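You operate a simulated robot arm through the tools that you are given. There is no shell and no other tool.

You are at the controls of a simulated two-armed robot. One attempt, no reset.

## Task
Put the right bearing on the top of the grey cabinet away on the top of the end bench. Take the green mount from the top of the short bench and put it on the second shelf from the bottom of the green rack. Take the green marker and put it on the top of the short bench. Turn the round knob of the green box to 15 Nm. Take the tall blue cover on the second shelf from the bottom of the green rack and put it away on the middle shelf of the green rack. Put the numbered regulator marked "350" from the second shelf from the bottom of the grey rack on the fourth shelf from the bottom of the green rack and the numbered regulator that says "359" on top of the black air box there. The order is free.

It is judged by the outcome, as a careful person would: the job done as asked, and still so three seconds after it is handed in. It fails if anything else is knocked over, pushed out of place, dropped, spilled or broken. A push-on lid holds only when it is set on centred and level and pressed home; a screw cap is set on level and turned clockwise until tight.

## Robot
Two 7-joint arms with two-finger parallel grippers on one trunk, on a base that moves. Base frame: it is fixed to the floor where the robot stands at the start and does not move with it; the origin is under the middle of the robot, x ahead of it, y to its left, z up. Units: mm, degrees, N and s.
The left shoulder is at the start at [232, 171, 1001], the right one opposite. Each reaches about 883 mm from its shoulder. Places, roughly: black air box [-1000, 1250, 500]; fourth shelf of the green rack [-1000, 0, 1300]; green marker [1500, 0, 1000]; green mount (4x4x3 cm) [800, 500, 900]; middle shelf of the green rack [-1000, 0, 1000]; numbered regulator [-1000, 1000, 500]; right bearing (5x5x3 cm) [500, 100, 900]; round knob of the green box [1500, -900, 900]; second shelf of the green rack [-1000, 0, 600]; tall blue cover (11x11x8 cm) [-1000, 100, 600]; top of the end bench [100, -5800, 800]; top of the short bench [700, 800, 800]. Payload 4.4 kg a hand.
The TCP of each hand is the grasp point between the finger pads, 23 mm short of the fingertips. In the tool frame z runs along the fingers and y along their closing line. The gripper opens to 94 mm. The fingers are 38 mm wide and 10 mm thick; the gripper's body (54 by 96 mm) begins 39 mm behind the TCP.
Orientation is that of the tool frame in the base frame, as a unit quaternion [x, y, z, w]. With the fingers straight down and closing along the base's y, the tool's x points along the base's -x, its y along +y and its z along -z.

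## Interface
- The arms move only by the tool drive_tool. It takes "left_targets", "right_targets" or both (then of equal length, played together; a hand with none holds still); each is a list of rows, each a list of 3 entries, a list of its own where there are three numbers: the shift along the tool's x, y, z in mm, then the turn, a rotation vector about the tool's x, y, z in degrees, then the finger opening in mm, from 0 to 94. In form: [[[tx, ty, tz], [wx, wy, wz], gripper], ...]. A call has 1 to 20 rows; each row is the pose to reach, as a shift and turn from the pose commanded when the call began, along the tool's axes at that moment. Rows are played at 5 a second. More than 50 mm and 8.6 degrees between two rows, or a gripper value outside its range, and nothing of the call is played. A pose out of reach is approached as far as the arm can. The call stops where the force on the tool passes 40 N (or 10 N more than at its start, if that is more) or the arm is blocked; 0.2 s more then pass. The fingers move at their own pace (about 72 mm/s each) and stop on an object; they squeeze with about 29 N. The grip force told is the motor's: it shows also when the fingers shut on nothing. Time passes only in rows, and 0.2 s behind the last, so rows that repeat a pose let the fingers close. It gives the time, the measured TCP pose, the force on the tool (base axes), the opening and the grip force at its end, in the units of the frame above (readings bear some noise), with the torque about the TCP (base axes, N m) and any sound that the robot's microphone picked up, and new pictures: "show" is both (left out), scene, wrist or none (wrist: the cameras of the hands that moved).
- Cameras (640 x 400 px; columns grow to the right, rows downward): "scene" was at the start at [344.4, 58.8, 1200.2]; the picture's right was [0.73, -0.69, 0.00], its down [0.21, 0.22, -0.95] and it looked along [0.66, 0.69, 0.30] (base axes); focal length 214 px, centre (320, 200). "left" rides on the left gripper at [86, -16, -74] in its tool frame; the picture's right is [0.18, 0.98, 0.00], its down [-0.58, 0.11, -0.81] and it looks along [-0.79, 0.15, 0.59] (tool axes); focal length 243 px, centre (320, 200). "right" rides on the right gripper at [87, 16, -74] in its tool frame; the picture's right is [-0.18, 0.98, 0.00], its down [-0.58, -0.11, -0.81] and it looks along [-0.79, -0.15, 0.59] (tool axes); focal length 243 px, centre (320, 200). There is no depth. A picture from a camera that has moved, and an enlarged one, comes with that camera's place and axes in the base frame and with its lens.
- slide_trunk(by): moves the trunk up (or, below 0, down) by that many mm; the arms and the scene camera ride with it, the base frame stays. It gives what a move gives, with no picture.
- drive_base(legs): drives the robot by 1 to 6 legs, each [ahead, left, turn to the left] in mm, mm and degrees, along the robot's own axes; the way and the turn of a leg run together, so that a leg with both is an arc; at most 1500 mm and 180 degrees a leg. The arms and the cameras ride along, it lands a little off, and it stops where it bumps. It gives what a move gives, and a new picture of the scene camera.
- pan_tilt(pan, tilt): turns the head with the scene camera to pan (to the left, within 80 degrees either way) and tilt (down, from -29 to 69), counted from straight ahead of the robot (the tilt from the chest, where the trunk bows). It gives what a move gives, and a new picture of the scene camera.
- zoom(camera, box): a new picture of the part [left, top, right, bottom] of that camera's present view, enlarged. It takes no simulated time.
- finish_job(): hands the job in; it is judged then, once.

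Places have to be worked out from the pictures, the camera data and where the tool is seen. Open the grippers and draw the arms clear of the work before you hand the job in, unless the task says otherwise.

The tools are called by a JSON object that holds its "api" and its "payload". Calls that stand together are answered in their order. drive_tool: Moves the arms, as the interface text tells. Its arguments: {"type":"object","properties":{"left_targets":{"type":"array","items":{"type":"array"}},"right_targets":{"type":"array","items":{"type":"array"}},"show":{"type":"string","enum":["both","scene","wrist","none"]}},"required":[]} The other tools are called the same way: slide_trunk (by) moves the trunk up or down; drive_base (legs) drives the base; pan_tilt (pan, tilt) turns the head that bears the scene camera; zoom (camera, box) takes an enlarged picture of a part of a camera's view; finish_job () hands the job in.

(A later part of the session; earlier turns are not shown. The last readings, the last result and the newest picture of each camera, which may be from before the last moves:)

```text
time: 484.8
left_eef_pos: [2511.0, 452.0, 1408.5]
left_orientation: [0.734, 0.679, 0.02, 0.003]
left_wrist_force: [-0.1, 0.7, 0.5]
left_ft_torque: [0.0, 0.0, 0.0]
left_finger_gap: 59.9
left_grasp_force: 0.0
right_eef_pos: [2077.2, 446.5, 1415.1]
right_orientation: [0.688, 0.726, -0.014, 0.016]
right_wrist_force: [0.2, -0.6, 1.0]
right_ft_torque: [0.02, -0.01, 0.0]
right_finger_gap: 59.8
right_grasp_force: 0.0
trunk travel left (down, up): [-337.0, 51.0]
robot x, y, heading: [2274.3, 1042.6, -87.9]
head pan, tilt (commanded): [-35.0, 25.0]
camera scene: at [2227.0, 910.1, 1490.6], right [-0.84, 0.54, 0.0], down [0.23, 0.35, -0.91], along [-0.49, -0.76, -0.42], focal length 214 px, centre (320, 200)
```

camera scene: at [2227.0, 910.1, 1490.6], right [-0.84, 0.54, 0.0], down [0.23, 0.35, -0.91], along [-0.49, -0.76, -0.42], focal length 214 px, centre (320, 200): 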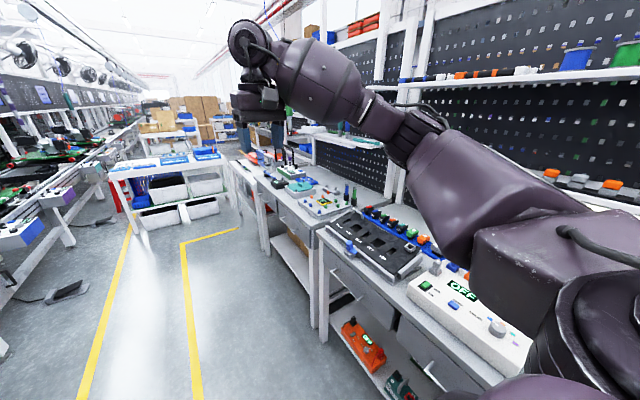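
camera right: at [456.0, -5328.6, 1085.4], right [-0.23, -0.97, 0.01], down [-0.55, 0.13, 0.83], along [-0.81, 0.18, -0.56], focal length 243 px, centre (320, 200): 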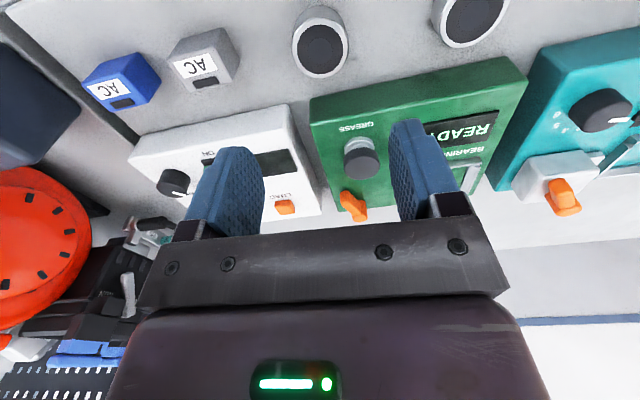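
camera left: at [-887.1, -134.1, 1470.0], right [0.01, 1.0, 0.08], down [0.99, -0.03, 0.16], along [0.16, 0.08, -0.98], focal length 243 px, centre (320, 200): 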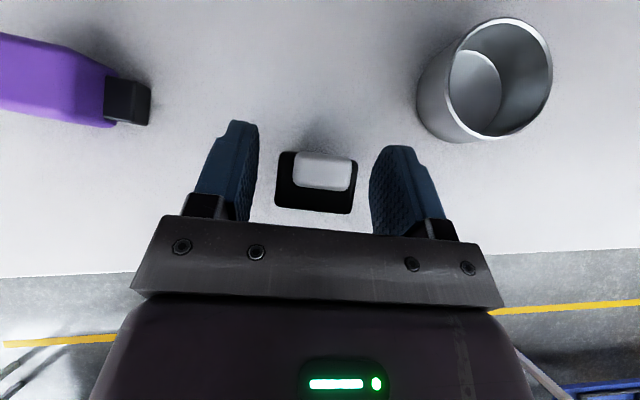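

I see a bench with standing markers, a board and boxes. I zoom in.

{"api": "zoom", "payload": {"camera": "scene", "box": [230, 120, 470, 270]}}

```text
2.67 times, centred on (350, 195) of scene
camera zoom: at [2227.0, 910.1, 1490.6], right [-0.84, 0.54, 0.0], down [0.23, 0.35, -0.91], along [-0.49, -0.76, -0.42], focal length 572 px, centre (240, 213)
```

zoom: 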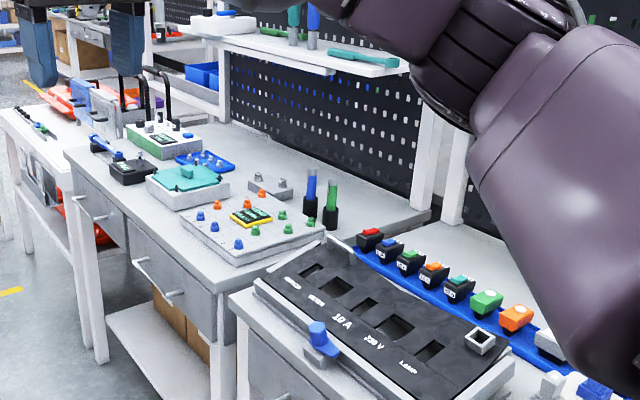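

There are a blue and a green marker standing in black holders, and further on a box that could be the green one. I drive south to y≈-700 and turn to face the bench.

{"api": "drive_base", "payload": {"legs": [[1500, 0, -2], [230, 0, 0], [0, 0, -90]]}}

{"api": "pan_tilt", "payload": {"pan": 0, "tilt": 30}}

```text
time: 497.5
left_eef_pos: [1772.5, -937.4, 1408.4]
left_orientation: [0.999, -0.029, 0.012, 0.018]
left_wrist_force: [0.4, 0.0, 0.2]
left_ft_torque: [0.02, -0.01, 0.03]
left_finger_gap: 60.0
left_grasp_force: 0.0
right_eef_pos: [1758.5, -504.3, 1414.7]
right_orientation: [0.999, 0.037, -0.019, 0.002]
right_wrist_force: [1.0, 0.3, 0.2]
right_ft_torque: [-0.01, 0.01, -0.01]
right_finger_gap: 60.2
right_grasp_force: 0.2
trunk travel left (down, up): [-337.0, 51.0]
robot x, y, heading: [2359.5, -688.6, -176.9]
head pan, tilt (commanded): [-35.0, 25.0]
camera scene: at [2221.6, -643.6, 1490.6], right [0.53, 0.85, 0.0], down [0.36, -0.22, -0.91], along [-0.77, 0.48, -0.42], focal length 214 px, centre (320, 200)
```

scene: 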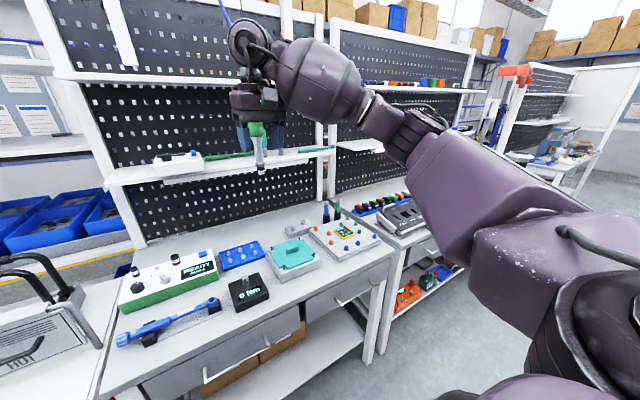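

```text
time: 498.5
left_eef_pos: [1773.3, -937.6, 1407.7]
left_orientation: [0.999, -0.028, 0.012, 0.017]
left_wrist_force: [-0.2, 0.2, 0.7]
left_ft_torque: [-0.04, 0.0, 0.02]
left_finger_gap: 59.9
left_grasp_force: 0.1
right_eef_pos: [1758.0, -505.2, 1414.7]
right_orientation: [0.999, 0.038, -0.02, 0.002]
right_wrist_force: [0.1, 0.2, 0.0]
right_ft_torque: [0.01, 0.02, 0.01]
right_finger_gap: 60.2
right_grasp_force: 0.0
trunk travel left (down, up): [-337.0, 51.0]
robot x, y, heading: [2360.7, -695.7, -176.5]
head pan, tilt (commanded): [0.0, 30.0]
camera scene: at [2209.6, -697.2, 1482.6], right [-0.06, 1.0, 0.0], down [0.5, 0.03, -0.87], along [-0.86, -0.05, -0.5], focal length 214 px, centre (320, 200)
```

scene: 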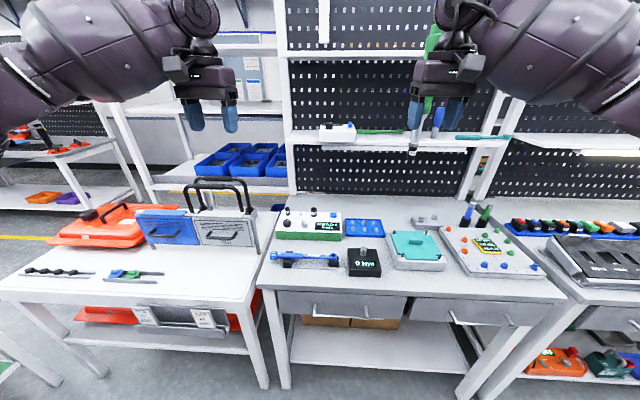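

Now I face the right bench: a green-bodied box with knobs and display, a torque wrench, a black "Nm" display, and the markers. I zoom in.

{"api": "zoom", "payload": {"camera": "scene", "box": [260, 195, 400, 290]}}

{"api": "zoom", "payload": {"camera": "scene", "box": [380, 190, 560, 290]}}

{"api": "zoom", "payload": {"camera": "scene", "box": [268, 200, 352, 246]}}

```text
4.21 times, centred on (330, 242) of scene
camera zoom: at [2209.6, -697.2, 1482.6], right [-0.06, 1.0, 0.0], down [0.5, 0.03, -0.87], along [-0.86, -0.05, -0.5], focal length 903 px, centre (278, 21)
```

zoom: 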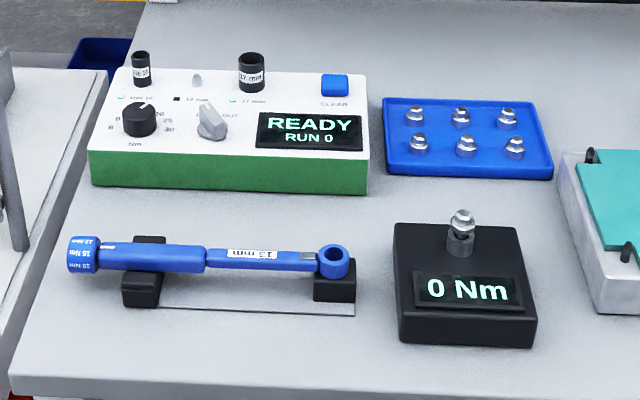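

```text
3.56 times, centred on (470, 240) of scene
camera zoom: at [2209.6, -697.2, 1482.6], right [-0.06, 1.0, 0.0], down [0.5, 0.03, -0.87], along [-0.86, -0.05, -0.5], focal length 763 px, centre (-213, 58)
```

zoom: 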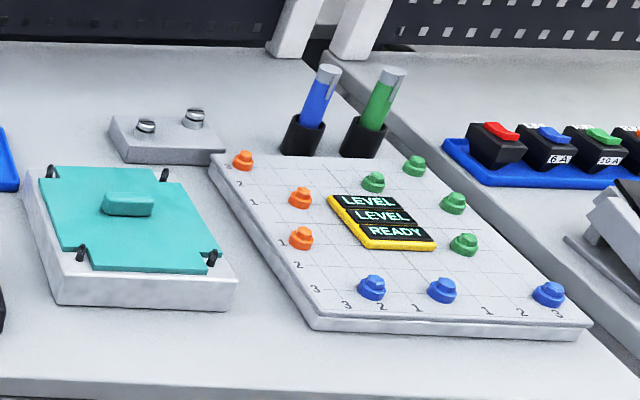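

```text
7.62 times, centred on (310, 223) of scene
camera zoom: at [2209.6, -697.2, 1482.6], right [-0.06, 1.0, 0.0], down [0.5, 0.03, -0.87], along [-0.86, -0.05, -0.5], focal length 1634 px, centre (396, 25)
```

zoom: 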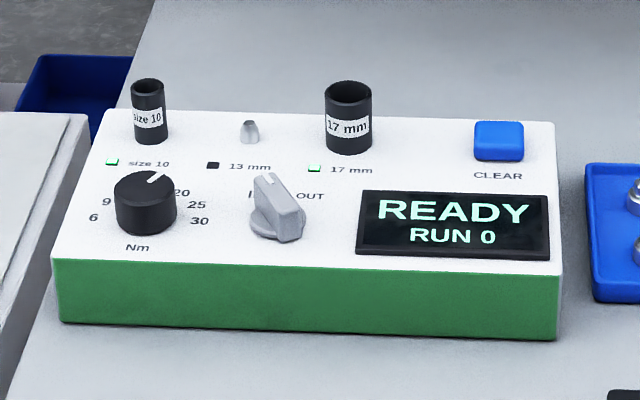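

The dial of the green box reads about 20 now (scale 6, 9, …, 20, 25, 30 Nm). Before moving closer I check a tool that seems to hang near my right hand.

{"api": "zoom", "payload": {"camera": "scene", "box": [360, 0, 560, 160]}}

{"api": "pan_tilt", "payload": {"pan": -25, "tilt": 5}}

```text
2.50 times, centred on (460, 80) of scene
camera zoom: at [2209.6, -697.2, 1482.6], right [-0.06, 1.0, 0.0], down [0.5, 0.03, -0.87], along [-0.86, -0.05, -0.5], focal length 536 px, centre (-30, 500)
```

zoom: 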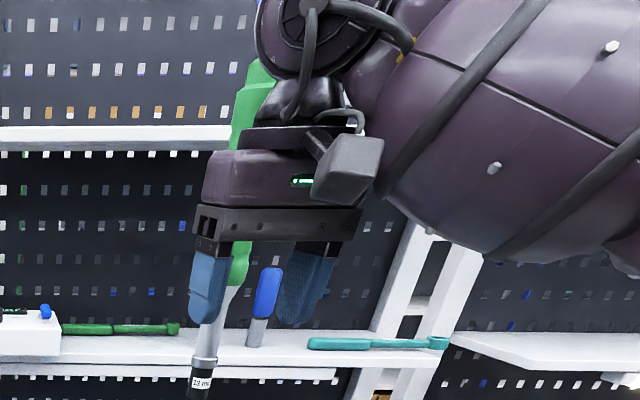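

```text
time: 499.4
left_eef_pos: [1774.3, -939.4, 1407.8]
left_orientation: [0.999, -0.028, 0.012, 0.016]
left_wrist_force: [0.2, -0.9, 0.2]
left_ft_torque: [0.02, -0.01, 0.0]
left_finger_gap: 59.6
left_grasp_force: 0.2
right_eef_pos: [1757.8, -504.4, 1414.4]
right_orientation: [0.999, 0.038, -0.02, 0.002]
right_wrist_force: [0.5, -1.0, 1.6]
right_ft_torque: [0.01, 0.01, -0.01]
right_finger_gap: 60.1
right_grasp_force: 0.1
trunk travel left (down, up): [-337.0, 51.0]
robot x, y, heading: [2361.6, -689.8, -177.0]
head pan, tilt (commanded): [-25.0, 5.0]
camera scene: at [2214.6, -658.3, 1522.9], right [0.37, 0.93, 0.0], down [0.08, -0.03, -1.0], along [-0.93, 0.37, -0.09], focal length 214 px, centre (320, 200)
```

scene: 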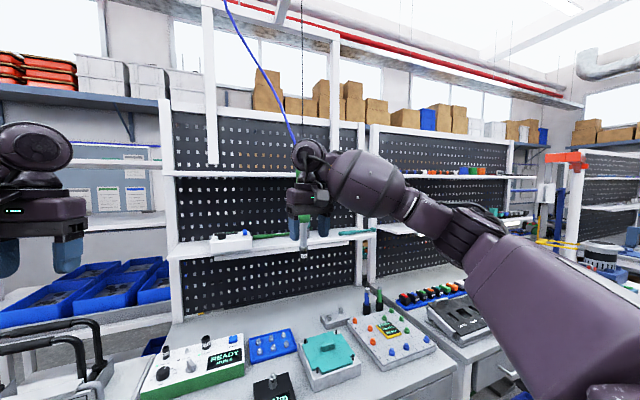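

A nutrunner hangs at about (1549, -450), tip z≈1268, so I pull my right hand well back and to the right before driving closer.

{"api": "drive_tool", "payload": {"right_targets": [[[36, -24, -1], [0, 0, 0], 60], [[71, -49, -3], [0, 0, 0], 60], [[106, -73, -4], [0, 0, 0], 60], [[142, -98, -5], [0, 0, 0], 60], [[177, -122, -7], [0, 0, 0], 60], [[213, -147, -8], [0, 0, 0], 60], [[248, -171, -9], [0, 0, 0], 60], [[284, -196, -11], [0, 0, 0], 60], [[319, -220, -12], [0, 0, 0], 60]], "show": "none"}}

{"api": "drive_base", "payload": {"legs": [[285, 0, -3]]}}

{"api": "slide_trunk", "payload": {"by": -140}}

{"api": "pan_tilt", "payload": {"pan": 10, "tilt": 45}}

```text
time: 501.6
left_eef_pos: [1773.2, -938.3, 1408.4]
left_orientation: [0.999, -0.028, 0.012, 0.015]
left_wrist_force: [-0.3, -0.4, -0.2]
left_ft_torque: [0.02, -0.07, 0.0]
left_finger_gap: 60.0
left_grasp_force: 0.1
right_eef_pos: [2050.6, -291.9, 1458.4]
right_orientation: [0.986, 0.103, -0.13, 0.015]
right_wrist_force: [0.4, -0.3, -0.2]
right_ft_torque: [-0.02, 0.01, 0.01]
right_finger_gap: 60.1
right_grasp_force: 0.0
trunk travel left (down, up): [-337.0, 51.0]
robot x, y, heading: [2360.3, -690.5, -176.9]
head pan, tilt (commanded): [-25.0, 5.0]
stopped in row 9 (right hand): the arm was blocked; the commanded pose is now the measured one
```

```text
time: 503.5
left_eef_pos: [1476.0, -909.9, 1407.9]
left_orientation: [0.998, -0.058, 0.011, 0.016]
left_wrist_force: [-0.7, 0.6, 0.5]
left_ft_torque: [0.0, -0.03, -0.01]
left_finger_gap: 60.1
left_grasp_force: 0.0
right_eef_pos: [1792.2, -280.8, 1459.7]
right_orientation: [0.989, 0.073, -0.131, 0.012]
right_wrist_force: [0.7, 0.2, 0.0]
right_ft_torque: [0.02, 0.02, 0.04]
right_finger_gap: 59.9
right_grasp_force: 0.1
trunk travel left (down, up): [-337.0, 51.0]
robot x, y, heading: [2078.8, -697.2, 180.2]
head pan, tilt (commanded): [-25.0, 5.0]
camera scene: at [1934.3, -657.2, 1522.9], right [0.43, 0.91, 0.0], down [0.08, -0.04, -1.0], along [-0.9, 0.42, -0.09], focal length 214 px, centre (320, 200)
```

scene: 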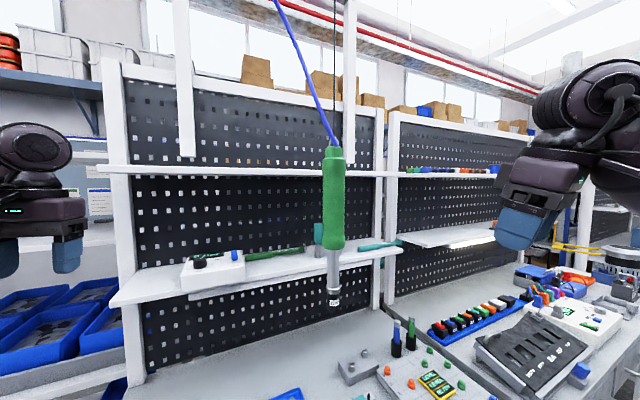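

```text
time: 505.2
left_eef_pos: [1479.1, -910.0, 1268.7]
left_orientation: [0.998, -0.058, 0.009, 0.017]
left_wrist_force: [0.4, 0.8, 0.1]
left_ft_torque: [-0.01, 0.03, 0.01]
left_finger_gap: 59.9
left_grasp_force: 0.0
right_eef_pos: [1795.3, -281.8, 1319.1]
right_orientation: [0.989, 0.073, -0.131, 0.012]
right_wrist_force: [0.8, 0.4, 0.3]
right_ft_torque: [0.01, 0.02, 0.0]
right_finger_gap: 60.0
right_grasp_force: 0.0
trunk travel left (down, up): [-197.0, 191.0]
robot x, y, heading: [2079.2, -701.7, 179.9]
head pan, tilt (commanded): [-25.0, 5.0]
```

```text
time: 506.3
left_eef_pos: [1478.6, -909.4, 1267.4]
left_orientation: [0.998, -0.057, 0.011, 0.016]
left_wrist_force: [0.5, 0.0, -0.2]
left_ft_torque: [0.01, 0.0, 0.01]
left_finger_gap: 59.9
left_grasp_force: 0.1
right_eef_pos: [1793.2, -281.0, 1320.4]
right_orientation: [0.989, 0.073, -0.132, 0.012]
right_wrist_force: [-0.5, -0.2, -0.7]
right_ft_torque: [-0.01, -0.02, -0.02]
right_finger_gap: 59.9
right_grasp_force: 0.2
trunk travel left (down, up): [-197.0, 191.0]
robot x, y, heading: [2080.1, -696.2, 179.7]
head pan, tilt (commanded): [10.0, 45.0]
camera scene: at [1863.5, -709.9, 1312.1], right [-0.17, 0.99, 0.0], down [0.7, 0.12, -0.71], along [-0.7, -0.12, -0.71], focal length 214 px, centre (320, 200)
```

scene: 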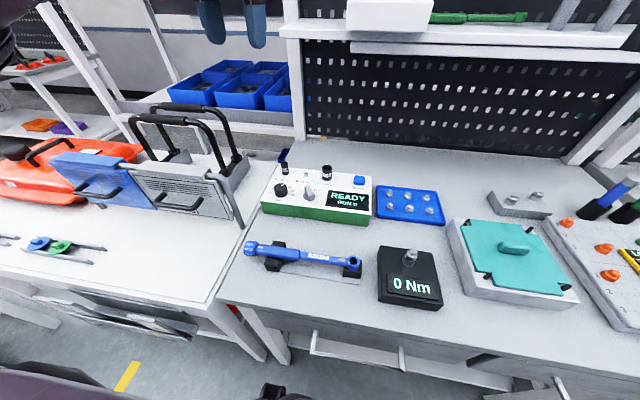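

Close now. I zoom on the dial to read its scale from this higher angle.

{"api": "zoom", "payload": {"camera": "scene", "box": [255, 155, 335, 205]}}

```text
8.00 times, centred on (295, 180) of scene
camera zoom: at [1863.5, -709.9, 1312.1], right [-0.17, 0.99, 0.0], down [0.7, 0.12, -0.71], along [-0.7, -0.12, -0.71], focal length 1716 px, centre (520, 360)
```

zoom: 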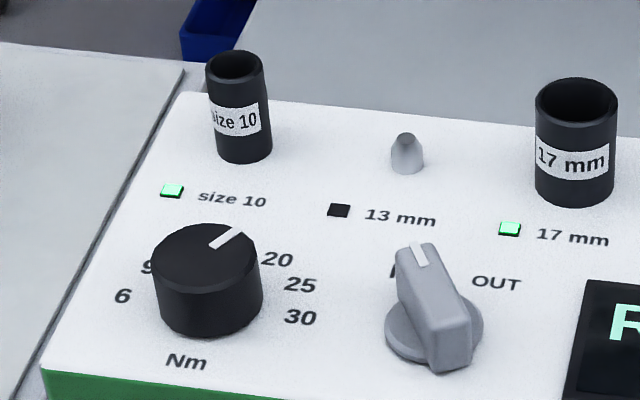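

The pointer stands at 20 (about 34° right of straight-away); the labels are spaced ~31°, so 15 lies straight away from me. I bring the left hand above the dial and look from its camera.

{"api": "drive_tool", "payload": {"left_targets": [[[-2, -5, 37], [0.4, -0.2, -1.3], 60], [[-5, -9, 75], [0.8, -0.4, -2.6], 60], [[-7, -14, 112], [1.2, -0.6, -4], 60], [[-9, -18, 149], [1.6, -0.8, -5.3], 60], [[-12, -23, 186], [1.9, -1, -6.6], 60]], "show": "both"}}

{"api": "zoom", "payload": {"camera": "left", "box": [220, 0, 420, 125]}}

```text
time: 507.5
left_eef_pos: [1473.6, -893.8, 1079.8]
left_orientation: [1.0, 0.0, 0.003, 0.0]
left_wrist_force: [-0.3, -1.3, 0.1]
left_ft_torque: [0.01, -0.02, -0.03]
left_finger_gap: 59.9
left_grasp_force: 0.0
right_eef_pos: [1792.4, -282.8, 1319.1]
right_orientation: [0.989, 0.073, -0.131, 0.012]
right_wrist_force: [-0.4, -0.1, -0.3]
right_ft_torque: [0.0, -0.02, -0.03]
right_finger_gap: 60.1
right_grasp_force: 0.0
trunk travel left (down, up): [-197.0, 191.0]
robot x, y, heading: [2076.2, -698.1, 179.6]
head pan, tilt (commanded): [10.0, 45.0]
camera scene: at [1862.8, -710.3, 1311.8], right [-0.17, 0.99, 0.0], down [0.7, 0.12, -0.71], along [-0.7, -0.12, -0.71], focal length 214 px, centre (320, 200)
camera left: at [1560.8, -877.1, 1155.5], right [0.18, -0.98, 0.0], down [-0.59, -0.11, 0.8], along [-0.79, -0.15, -0.6], focal length 243 px, centre (320, 200)
```

scene: 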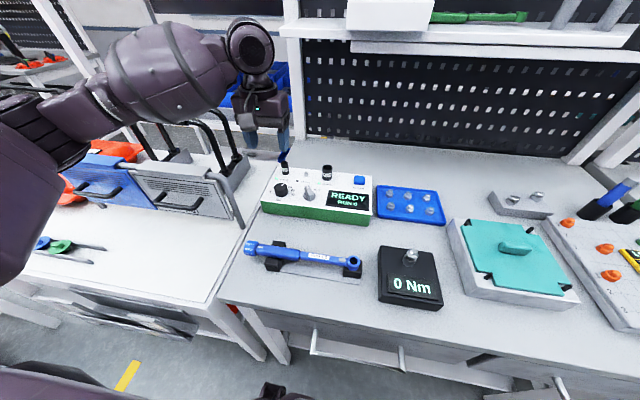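
left: 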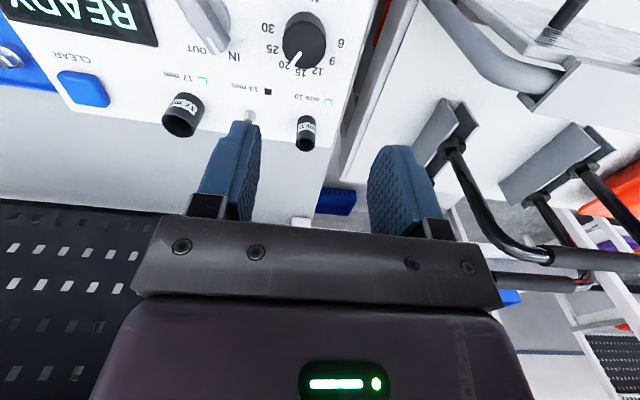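

```text
3.20 times, centred on (320, 62) of left
camera zoom: at [1560.8, -877.1, 1155.5], right [0.18, -0.98, 0.0], down [-0.59, -0.11, 0.8], along [-0.79, -0.15, -0.6], focal length 776 px, centre (320, 640)
```

zoom: 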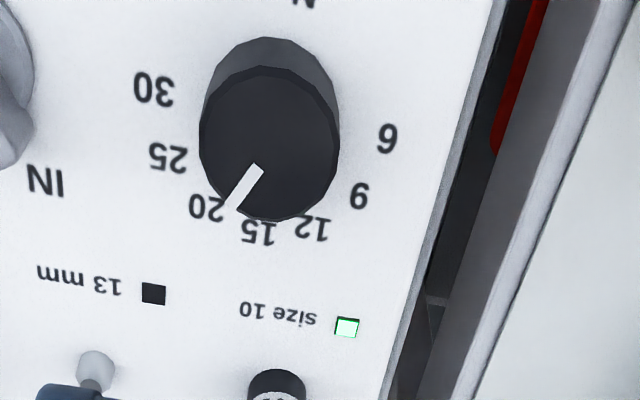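

The scale reads 6, 9, 12, 15, 20, 25, 30 with the pointer at 20; a turn of about 30° counter-clockwise (seen from above) is needed. I lower the hand above the dial for a closer fix.

{"api": "drive_tool", "payload": {"left_targets": [[[2, -7, 35], [0, 0, 0], 60], [[4, -14, 70], [0, 0, 0], 60]], "show": "both"}}

{"api": "zoom", "payload": {"camera": "left", "box": [200, 0, 440, 150]}}

```text
time: 508.1
left_eef_pos: [1477.6, -877.1, 1009.2]
left_orientation: [1.0, -0.001, 0.003, 0.0]
left_wrist_force: [-0.4, -0.7, 0.7]
left_ft_torque: [0.01, -0.02, -0.01]
left_finger_gap: 59.8
left_grasp_force: 0.1
right_eef_pos: [1791.6, -282.2, 1319.0]
right_orientation: [0.989, 0.073, -0.132, 0.011]
right_wrist_force: [-0.5, 0.2, -0.2]
right_ft_torque: [0.0, -0.01, -0.02]
right_finger_gap: 59.8
right_grasp_force: 0.1
trunk travel left (down, up): [-197.0, 191.0]
robot x, y, heading: [2076.7, -699.3, 180.0]
head pan, tilt (commanded): [10.0, 45.0]
camera scene: at [1863.3, -710.0, 1311.9], right [-0.17, 0.99, 0.0], down [0.7, 0.12, -0.71], along [-0.7, -0.12, -0.71], focal length 214 px, centre (320, 200)
camera left: at [1564.6, -860.2, 1084.6], right [0.18, -0.98, 0.0], down [-0.59, -0.11, 0.8], along [-0.79, -0.15, -0.6], focal length 243 px, centre (320, 200)
```

scene: 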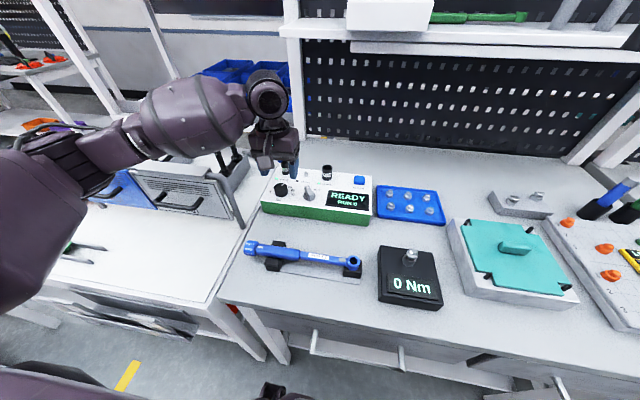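
left: 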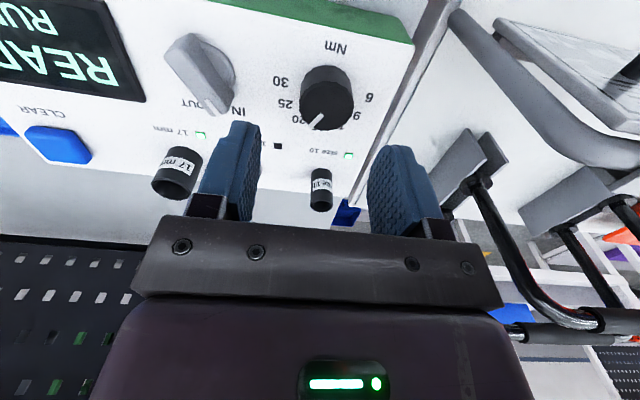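

```text
2.67 times, centred on (320, 75) of left
camera zoom: at [1564.6, -860.2, 1084.6], right [0.18, -0.98, 0.0], down [-0.59, -0.11, 0.8], along [-0.79, -0.15, -0.6], focal length 647 px, centre (320, 533)
```

zoom: 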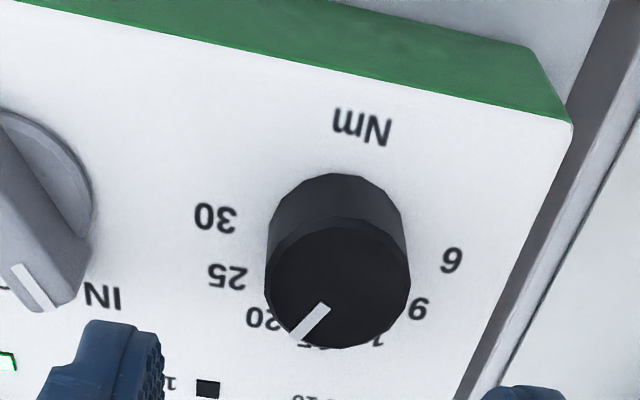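

The dial is at (1482, -879), panel z≈930, top z≈949, diameter ~33 mm. I descend around it with the fingers open.

{"api": "drive_tool", "payload": {"left_targets": [[[4.4, 2, 20], [0, 0, 0], 60], [[4.4, 2, 38], [0, 0, 0], 60], [[4.4, 2, 48], [0, 0, 0], 60], [[4.4, 2, 52], [0, 0, 0], 60]], "show": "both"}}

{"api": "zoom", "payload": {"camera": "left", "box": [160, 30, 480, 230]}}

```text
time: 509.1
left_eef_pos: [1481.4, -878.9, 957.7]
left_orientation: [1.0, -0.001, 0.003, -0.001]
left_wrist_force: [0.4, -0.4, 0.4]
left_ft_torque: [0.01, 0.0, 0.01]
left_finger_gap: 60.3
left_grasp_force: 0.0
right_eef_pos: [1792.5, -280.8, 1320.6]
right_orientation: [0.989, 0.073, -0.132, 0.011]
right_wrist_force: [1.5, 0.1, 0.4]
right_ft_torque: [-0.03, 0.04, 0.01]
right_finger_gap: 60.1
right_grasp_force: 0.0
trunk travel left (down, up): [-197.0, 191.0]
robot x, y, heading: [2077.2, -699.0, 179.8]
head pan, tilt (commanded): [10.0, 45.0]
camera scene: at [1863.5, -710.0, 1312.0], right [-0.17, 0.99, 0.0], down [0.7, 0.12, -0.71], along [-0.7, -0.12, -0.71], focal length 214 px, centre (320, 200)
camera left: at [1567.8, -862.4, 1032.7], right [0.18, -0.98, 0.0], down [-0.59, -0.11, 0.8], along [-0.79, -0.15, -0.6], focal length 243 px, centre (320, 200)
```

scene: 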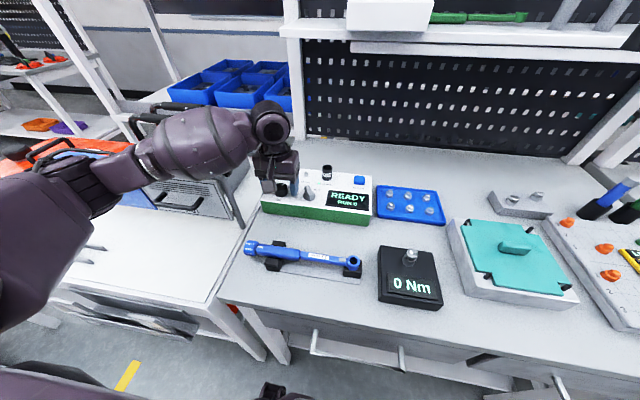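
left: 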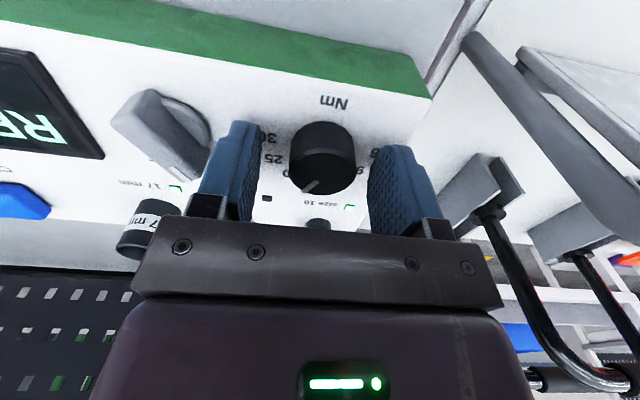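

```text
2.00 times, centred on (320, 130) of left
camera zoom: at [1567.8, -862.4, 1032.7], right [0.18, -0.98, 0.0], down [-0.59, -0.11, 0.8], along [-0.79, -0.15, -0.6], focal length 485 px, centre (320, 340)
```

zoom: 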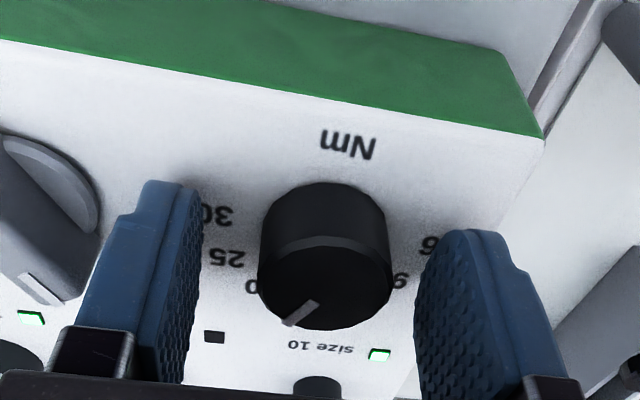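

Both fingers straddle the dial at the right height. I close gently on it.

{"api": "drive_tool", "payload": {"left_targets": [[[0, 0, 0], [0, 0, 0], 45], [[0, 0, 0], [0, 0, 0], 35], [[0, 0, 0], [0, 0, 0], 26], [[0, 0, 0], [0, 0, 0], 26]], "show": "wrist"}}

```text
time: 510.1
left_eef_pos: [1481.1, -879.9, 956.9]
left_orientation: [1.0, 0.001, 0.003, 0.0]
left_wrist_force: [-1.1, -9.5, 0.8]
left_ft_torque: [0.08, -0.12, 0.0]
left_finger_gap: 33.5
left_grasp_force: 44.7
right_eef_pos: [1792.9, -281.6, 1319.0]
right_orientation: [0.989, 0.074, -0.131, 0.012]
right_wrist_force: [0.2, 0.8, -0.1]
right_ft_torque: [0.0, 0.01, 0.0]
right_finger_gap: 59.9
right_grasp_force: 0.1
trunk travel left (down, up): [-197.0, 191.0]
robot x, y, heading: [2077.9, -698.2, 179.6]
head pan, tilt (commanded): [10.0, 45.0]
camera left: at [1567.7, -863.6, 1032.6], right [0.18, -0.98, 0.0], down [-0.59, -0.11, 0.8], along [-0.79, -0.15, -0.6], focal length 243 px, centre (320, 200)
```

left: 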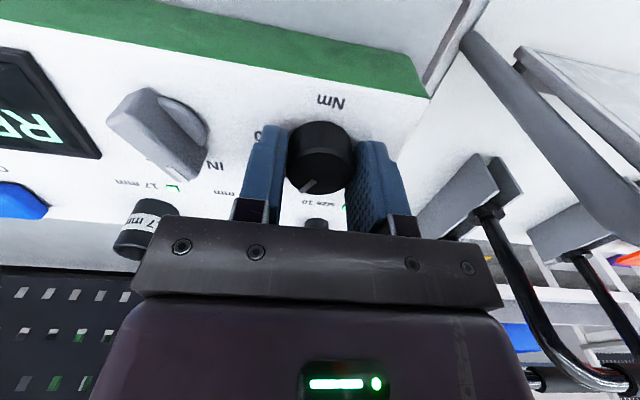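

Gripped. I centre by 0.7 mm and turn the dial counter-clockwise in steps to -30°.

{"api": "drive_tool", "payload": {"left_targets": [[[0, 0.7, 0], [0, 0, -6], 26], [[0, 0.7, 0], [0, 0, -12], 26], [[0, 0.7, 0], [0, 0, -18], 26], [[0, 0.7, 0], [0, 0, -24], 26], [[0, 0.7, 0], [0, 0, -30], 26], [[0, 0.7, 0], [0, 0, -30], 26]], "show": "both"}}

{"api": "zoom", "payload": {"camera": "left", "box": [220, 60, 420, 210]}}

```text
time: 511.5
left_eef_pos: [1480.8, -880.5, 958.6]
left_orientation: [0.966, 0.259, 0.003, 0.0]
left_wrist_force: [-4.3, 2.6, -1.6]
left_ft_torque: [1.25, -0.19, 0.02]
left_finger_gap: 33.8
left_grasp_force: 44.2
right_eef_pos: [1790.8, -280.9, 1319.1]
right_orientation: [0.989, 0.072, -0.131, 0.011]
right_wrist_force: [-0.4, 0.1, 0.2]
right_ft_torque: [0.0, 0.0, 0.01]
right_finger_gap: 60.3
right_grasp_force: 0.1
trunk travel left (down, up): [-197.0, 191.0]
robot x, y, heading: [2076.1, -694.2, 179.9]
head pan, tilt (commanded): [10.0, 45.0]
camera scene: at [1862.7, -709.8, 1311.9], right [-0.17, 0.99, 0.0], down [0.7, 0.12, -0.71], along [-0.7, -0.12, -0.71], focal length 214 px, centre (320, 200)
camera left: at [1547.9, -822.5, 1032.6], right [0.65, -0.76, 0.0], down [-0.45, -0.39, 0.8], along [-0.61, -0.52, -0.6], focal length 243 px, centre (320, 200)
```

scene: 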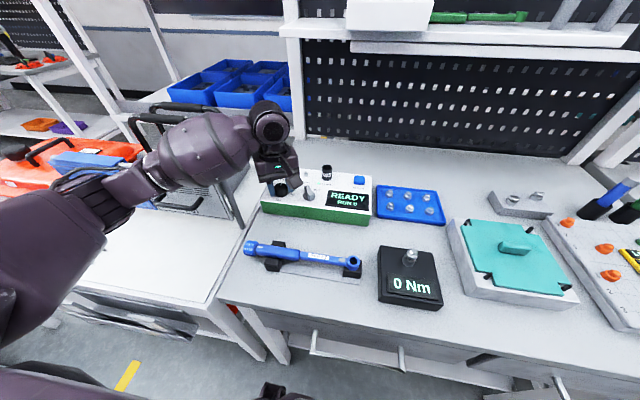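
left: 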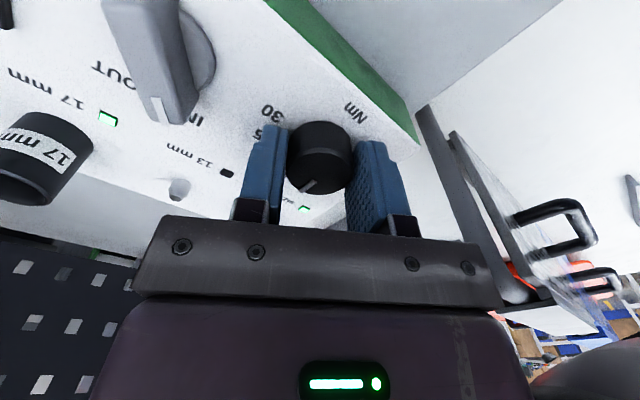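

```text
2.67 times, centred on (320, 135) of left
camera zoom: at [1547.9, -822.5, 1032.6], right [0.65, -0.76, 0.0], down [-0.45, -0.39, 0.8], along [-0.61, -0.52, -0.6], focal length 647 px, centre (320, 373)
```

zoom: 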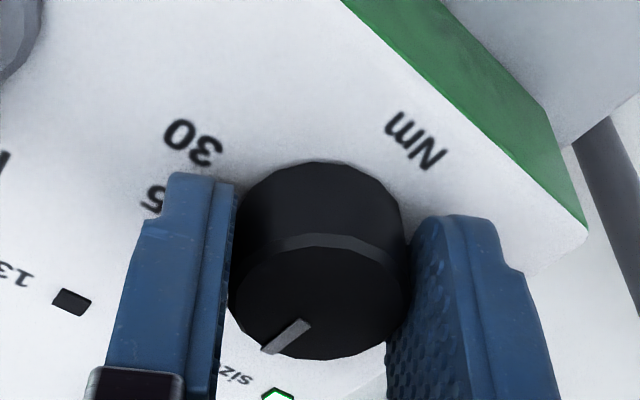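

The dial turned with the fingers. I release it and lift the hand to read the setting.

{"api": "drive_tool", "payload": {"left_targets": [[[0, 0, 0], [0, 0, 0], 40], [[0, 0, 0], [0, 0, 0], 56], [[0, 0, 0], [0, 0, 0], 56], [[0, 0, -20], [0, 0, 0], 56], [[0, 0, -50], [0, 0, 0], 56]], "show": "both"}}

{"api": "zoom", "payload": {"camera": "left", "box": [200, 0, 440, 150]}}

```text
time: 512.7
left_eef_pos: [1480.0, -881.2, 1006.8]
left_orientation: [0.966, 0.259, 0.002, 0.001]
left_wrist_force: [0.0, 0.2, -0.4]
left_ft_torque: [0.0, -0.02, -0.03]
left_finger_gap: 56.2
left_grasp_force: 0.1
right_eef_pos: [1792.9, -280.5, 1320.5]
right_orientation: [0.989, 0.072, -0.131, 0.011]
right_wrist_force: [0.2, -0.1, 0.0]
right_ft_torque: [0.03, 0.02, -0.03]
right_finger_gap: 60.0
right_grasp_force: 0.0
trunk travel left (down, up): [-197.0, 191.0]
robot x, y, heading: [2074.2, -698.0, 179.5]
head pan, tilt (commanded): [10.0, 45.0]
camera scene: at [1863.8, -709.8, 1312.1], right [-0.17, 0.99, 0.0], down [0.7, 0.12, -0.71], along [-0.7, -0.12, -0.71], focal length 214 px, centre (320, 200)
camera left: at [1547.7, -823.2, 1082.1], right [0.65, -0.76, 0.0], down [-0.45, -0.38, 0.8], along [-0.61, -0.53, -0.59], focal length 243 px, centre (320, 200)
```

scene: 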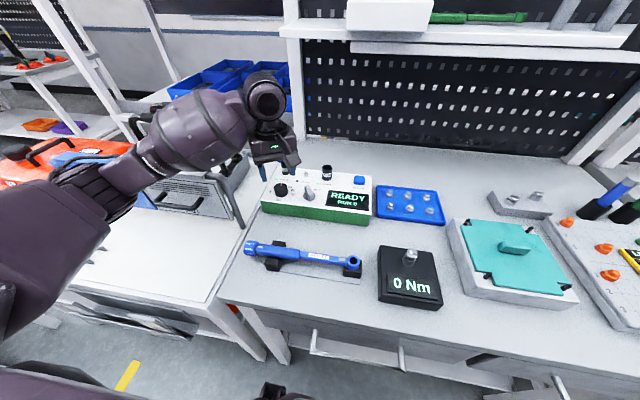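
left: 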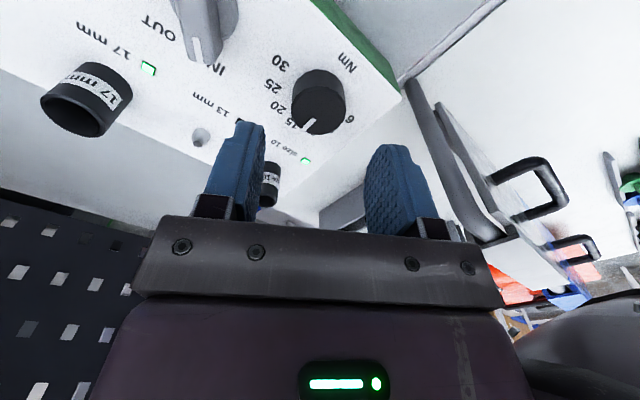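

```text
2.67 times, centred on (320, 75) of left
camera zoom: at [1547.7, -823.2, 1082.1], right [0.65, -0.76, 0.0], down [-0.45, -0.38, 0.8], along [-0.61, -0.53, -0.59], focal length 647 px, centre (320, 533)
```

zoom: 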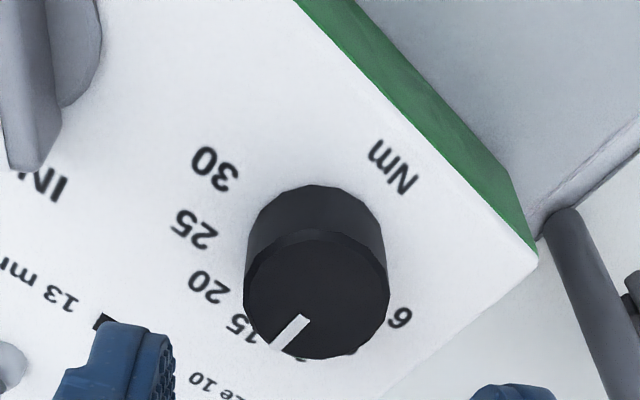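

The pointer is now near 15. I return the hand to the earlier viewing pose to measure precisely.

{"api": "drive_tool", "payload": {"left_targets": [[[0, 0, -20], [0, 0, 7.5], 56], [[0, 0, -40], [0, 0, 15], 56], [[0, 0, -58], [0, 0, 22.5], 56], [[-2, 4, -73], [0, 0, 30], 56]], "show": "none"}}

{"api": "zoom", "payload": {"camera": "left", "box": [240, 0, 400, 100]}}

{"api": "zoom", "payload": {"camera": "scene", "box": [255, 155, 335, 205]}}

```text
time: 513.7
left_eef_pos: [1480.0, -883.0, 1084.0]
left_orientation: [1.0, -0.001, 0.003, 0.001]
left_wrist_force: [0.2, -0.3, -0.6]
left_ft_torque: [0.01, 0.02, 0.02]
left_finger_gap: 56.2
left_grasp_force: 0.1
right_eef_pos: [1793.3, -281.3, 1318.1]
right_orientation: [0.989, 0.073, -0.132, 0.011]
right_wrist_force: [0.2, 1.0, 0.8]
right_ft_torque: [0.01, -0.01, -0.01]
right_finger_gap: 59.9
right_grasp_force: 0.1
trunk travel left (down, up): [-197.0, 191.0]
robot x, y, heading: [2076.3, -698.8, 179.8]
head pan, tilt (commanded): [10.0, 45.0]
```

```text
4.00 times, centred on (320, 50) of left
camera zoom: at [1567.4, -867.4, 1158.7], right [0.18, -0.98, 0.0], down [-0.59, -0.11, 0.8], along [-0.79, -0.15, -0.6], focal length 970 px, centre (320, 800)
```

zoom: 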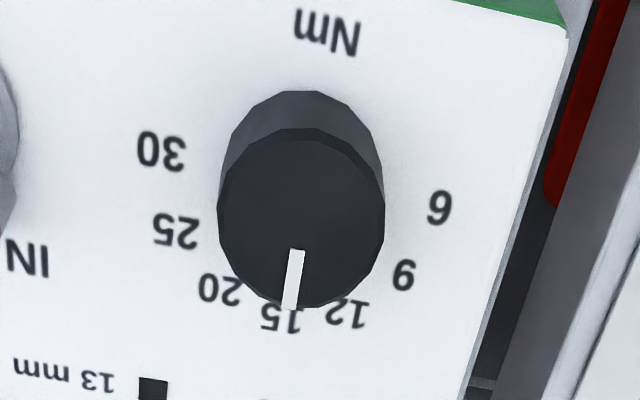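

```text
8.00 times, centred on (295, 180) of scene
camera zoom: at [1863.8, -710.1, 1312.1], right [-0.17, 0.99, 0.0], down [0.7, 0.12, -0.71], along [-0.7, -0.12, -0.71], focal length 1716 px, centre (520, 360)
```

zoom: 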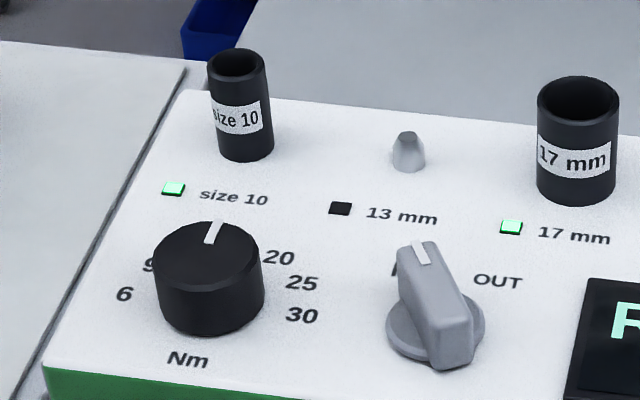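

The pointer is exactly at 15 Nm and the box hasn't moved. I retract the left hand, back off from the hanging tool, and move over to the markers.

{"api": "drive_tool", "payload": {"left_targets": [[[20, 0, -30], [0, 0, 0], 56], [[60, 0, -55], [0, 0, 0], 56], [[100, 0, -80], [0, 0, 0], 56], [[140, 0, -100], [0, 0, 0], 56], [[180, 0, -120], [0, 0, 0], 56], [[215, 0, -140], [0, 0, 0], 56]], "show": "none"}}

{"api": "drive_base", "payload": {"legs": [[-170, 0, 0], [0, -930, 0.2]]}}

{"api": "pan_tilt", "payload": {"pan": 10, "tilt": 30}}

```text
time: 515.1
left_eef_pos: [1696.2, -881.6, 1224.1]
left_orientation: [1.0, 0.0, 0.003, 0.0]
left_wrist_force: [-0.1, -1.3, -0.3]
left_ft_torque: [0.02, 0.02, -0.03]
left_finger_gap: 56.0
left_grasp_force: 0.0
right_eef_pos: [1794.4, -280.8, 1320.0]
right_orientation: [0.989, 0.071, -0.132, 0.011]
right_wrist_force: [0.1, 0.2, 0.2]
right_ft_torque: [0.01, -0.01, 0.0]
right_finger_gap: 60.3
right_grasp_force: 0.1
trunk travel left (down, up): [-197.0, 191.0]
robot x, y, heading: [2076.0, -698.2, 179.7]
head pan, tilt (commanded): [10.0, 45.0]
```

```text
time: 524.6
left_eef_pos: [1871.7, 31.4, 1224.1]
left_orientation: [1.0, 0.005, 0.002, 0.001]
left_wrist_force: [0.0, 1.1, 0.9]
left_ft_torque: [0.0, -0.01, -0.04]
left_finger_gap: 56.1
left_grasp_force: 0.0
right_eef_pos: [1965.1, 633.7, 1318.9]
right_orientation: [0.988, 0.077, -0.131, 0.011]
right_wrist_force: [0.5, 0.0, -0.5]
right_ft_torque: [0.04, 0.05, 0.01]
right_finger_gap: 60.0
right_grasp_force: 0.0
trunk travel left (down, up): [-197.0, 191.0]
robot x, y, heading: [2251.8, 217.5, -179.5]
head pan, tilt (commanded): [10.0, 45.0]
camera scene: at [2040.1, 205.6, 1312.0], right [-0.18, 0.98, 0.0], down [0.7, 0.13, -0.71], along [-0.7, -0.13, -0.71], focal length 214 px, centre (320, 200)
```

scene: 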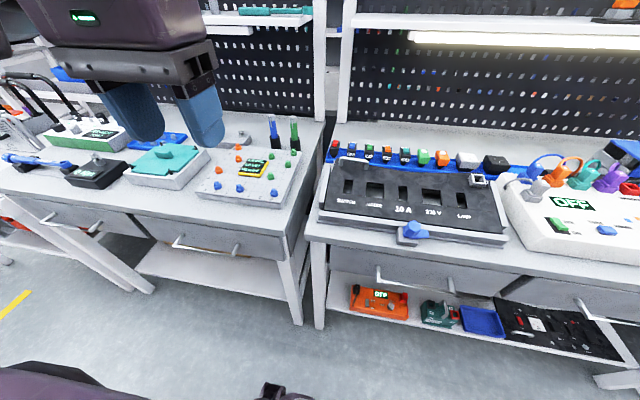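

```text
time: 525.3
left_eef_pos: [1873.2, 31.3, 1223.9]
left_orientation: [1.0, 0.004, 0.002, 0.0]
left_wrist_force: [0.1, -0.5, -0.6]
left_ft_torque: [0.0, 0.02, 0.02]
left_finger_gap: 55.9
left_grasp_force: 0.1
right_eef_pos: [1966.9, 632.4, 1318.1]
right_orientation: [0.988, 0.077, -0.13, 0.012]
right_wrist_force: [-0.2, -0.7, 0.3]
right_ft_torque: [-0.01, -0.03, 0.01]
right_finger_gap: 60.1
right_grasp_force: 0.1
trunk travel left (down, up): [-197.0, 191.0]
robot x, y, heading: [2255.9, 219.7, -179.3]
head pan, tilt (commanded): [10.0, 30.0]
camera scene: at [2031.1, 203.8, 1334.6], right [-0.18, 0.98, 0.0], down [0.49, 0.09, -0.87], along [-0.85, -0.16, -0.5], focal length 214 px, centre (320, 200)
```

scene: 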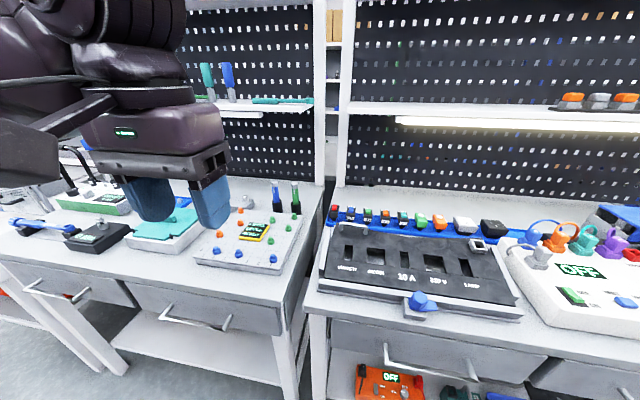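

I zoom on the two pairs of pens: the ones in the cups and the ones on the upper shelf.

{"api": "zoom", "payload": {"camera": "scene", "box": [240, 160, 340, 222]}}

{"api": "zoom", "payload": {"camera": "scene", "box": [180, 40, 320, 127]}}

```text
6.40 times, centred on (290, 191) of scene
camera zoom: at [2031.1, 203.8, 1334.6], right [-0.18, 0.98, 0.0], down [0.49, 0.09, -0.87], along [-0.85, -0.16, -0.5], focal length 1373 px, centre (512, 258)
```

zoom: 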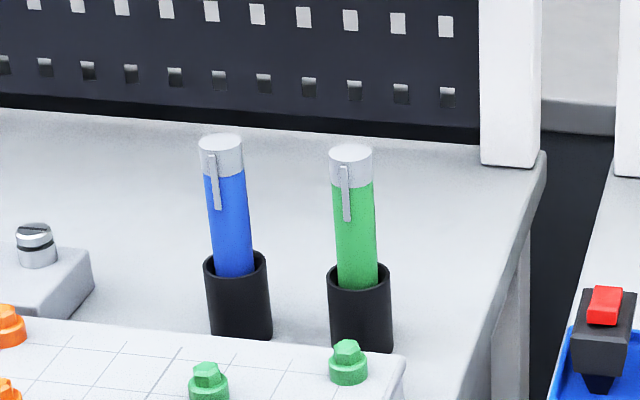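

```text
4.57 times, centred on (250, 84) of scene
camera zoom: at [2031.1, 203.8, 1334.6], right [-0.18, 0.98, 0.0], down [0.49, 0.09, -0.87], along [-0.85, -0.16, -0.5], focal length 980 px, centre (640, 733)
```

zoom: 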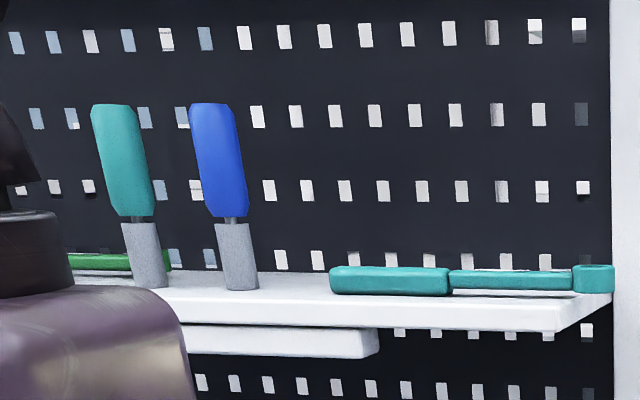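

The green marker stands in its cup at about (1385, -8), top z≈1013. I drive 178 mm closer and bring the left hand above it.

{"api": "drive_base", "payload": {"legs": [[178, 0, -0.5]]}}

{"api": "drive_tool", "payload": {"left_targets": [[[-40, 5, 0], [0, 0, 0], 60], [[-80, 10, 10], [0, 0, 0], 60], [[-120, 15, 25], [0, 0, 0], 60], [[-160, 20, 45], [0, 0, 0], 60], [[-200, 25, 65], [0, 0, 0], 60], [[-240, 30, 85], [0, 0, 0], 60], [[-275, 35, 105], [0, 0, 0], 60], [[-309, 39, 122], [0, 0, 0], 60]], "show": "both"}}

```text
time: 526.9
left_eef_pos: [1686.4, 34.6, 1223.7]
left_orientation: [1.0, 0.0, 0.003, 0.0]
left_wrist_force: [0.1, -0.3, 0.7]
left_ft_torque: [-0.02, -0.04, -0.01]
left_finger_gap: 55.8
left_grasp_force: 0.1
right_eef_pos: [1785.1, 635.2, 1318.1]
right_orientation: [0.989, 0.074, -0.131, 0.012]
right_wrist_force: [-0.3, -1.3, 0.1]
right_ft_torque: [0.03, -0.04, 0.03]
right_finger_gap: 60.1
right_grasp_force: 0.0
trunk travel left (down, up): [-197.0, 191.0]
robot x, y, heading: [2074.3, 218.7, 179.9]
head pan, tilt (commanded): [10.0, 30.0]
camera scene: at [1846.4, 205.4, 1334.6], right [-0.17, 0.99, 0.0], down [0.49, 0.09, -0.87], along [-0.85, -0.15, -0.5], focal length 214 px, centre (320, 200)
```

scene: 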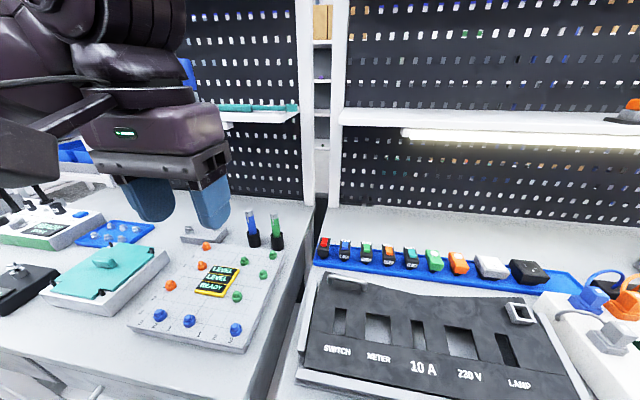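

```text
time: 528.7
left_eef_pos: [1378.5, -2.6, 1101.8]
left_orientation: [1.0, 0.0, 0.002, 0.0]
left_wrist_force: [-0.5, 0.3, 0.1]
left_ft_torque: [0.01, -0.01, 0.01]
left_finger_gap: 60.0
left_grasp_force: 0.1
right_eef_pos: [1784.6, 635.5, 1318.2]
right_orientation: [0.989, 0.074, -0.13, 0.012]
right_wrist_force: [-0.6, 0.6, -0.9]
right_ft_torque: [0.0, 0.01, 0.0]
right_finger_gap: 60.1
right_grasp_force: 0.0
trunk travel left (down, up): [-197.0, 191.0]
robot x, y, heading: [2070.5, 219.0, 179.9]
head pan, tilt (commanded): [10.0, 30.0]
camera scene: at [1846.1, 205.6, 1334.3], right [-0.17, 0.99, 0.0], down [0.49, 0.09, -0.87], along [-0.85, -0.15, -0.5], focal length 214 px, centre (320, 200)
camera left: at [1464.9, 13.6, 1176.0], right [0.18, -0.98, 0.0], down [-0.59, -0.11, 0.8], along [-0.79, -0.15, -0.6], focal length 243 px, centre (320, 200)
```

scene: 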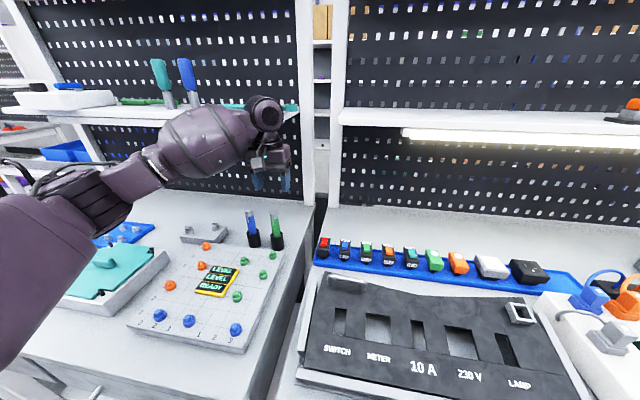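
left: 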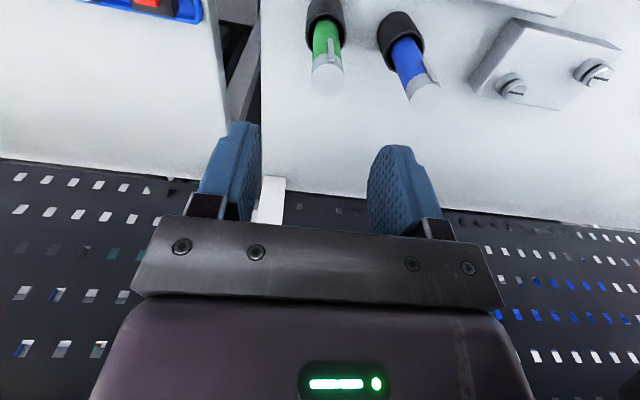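

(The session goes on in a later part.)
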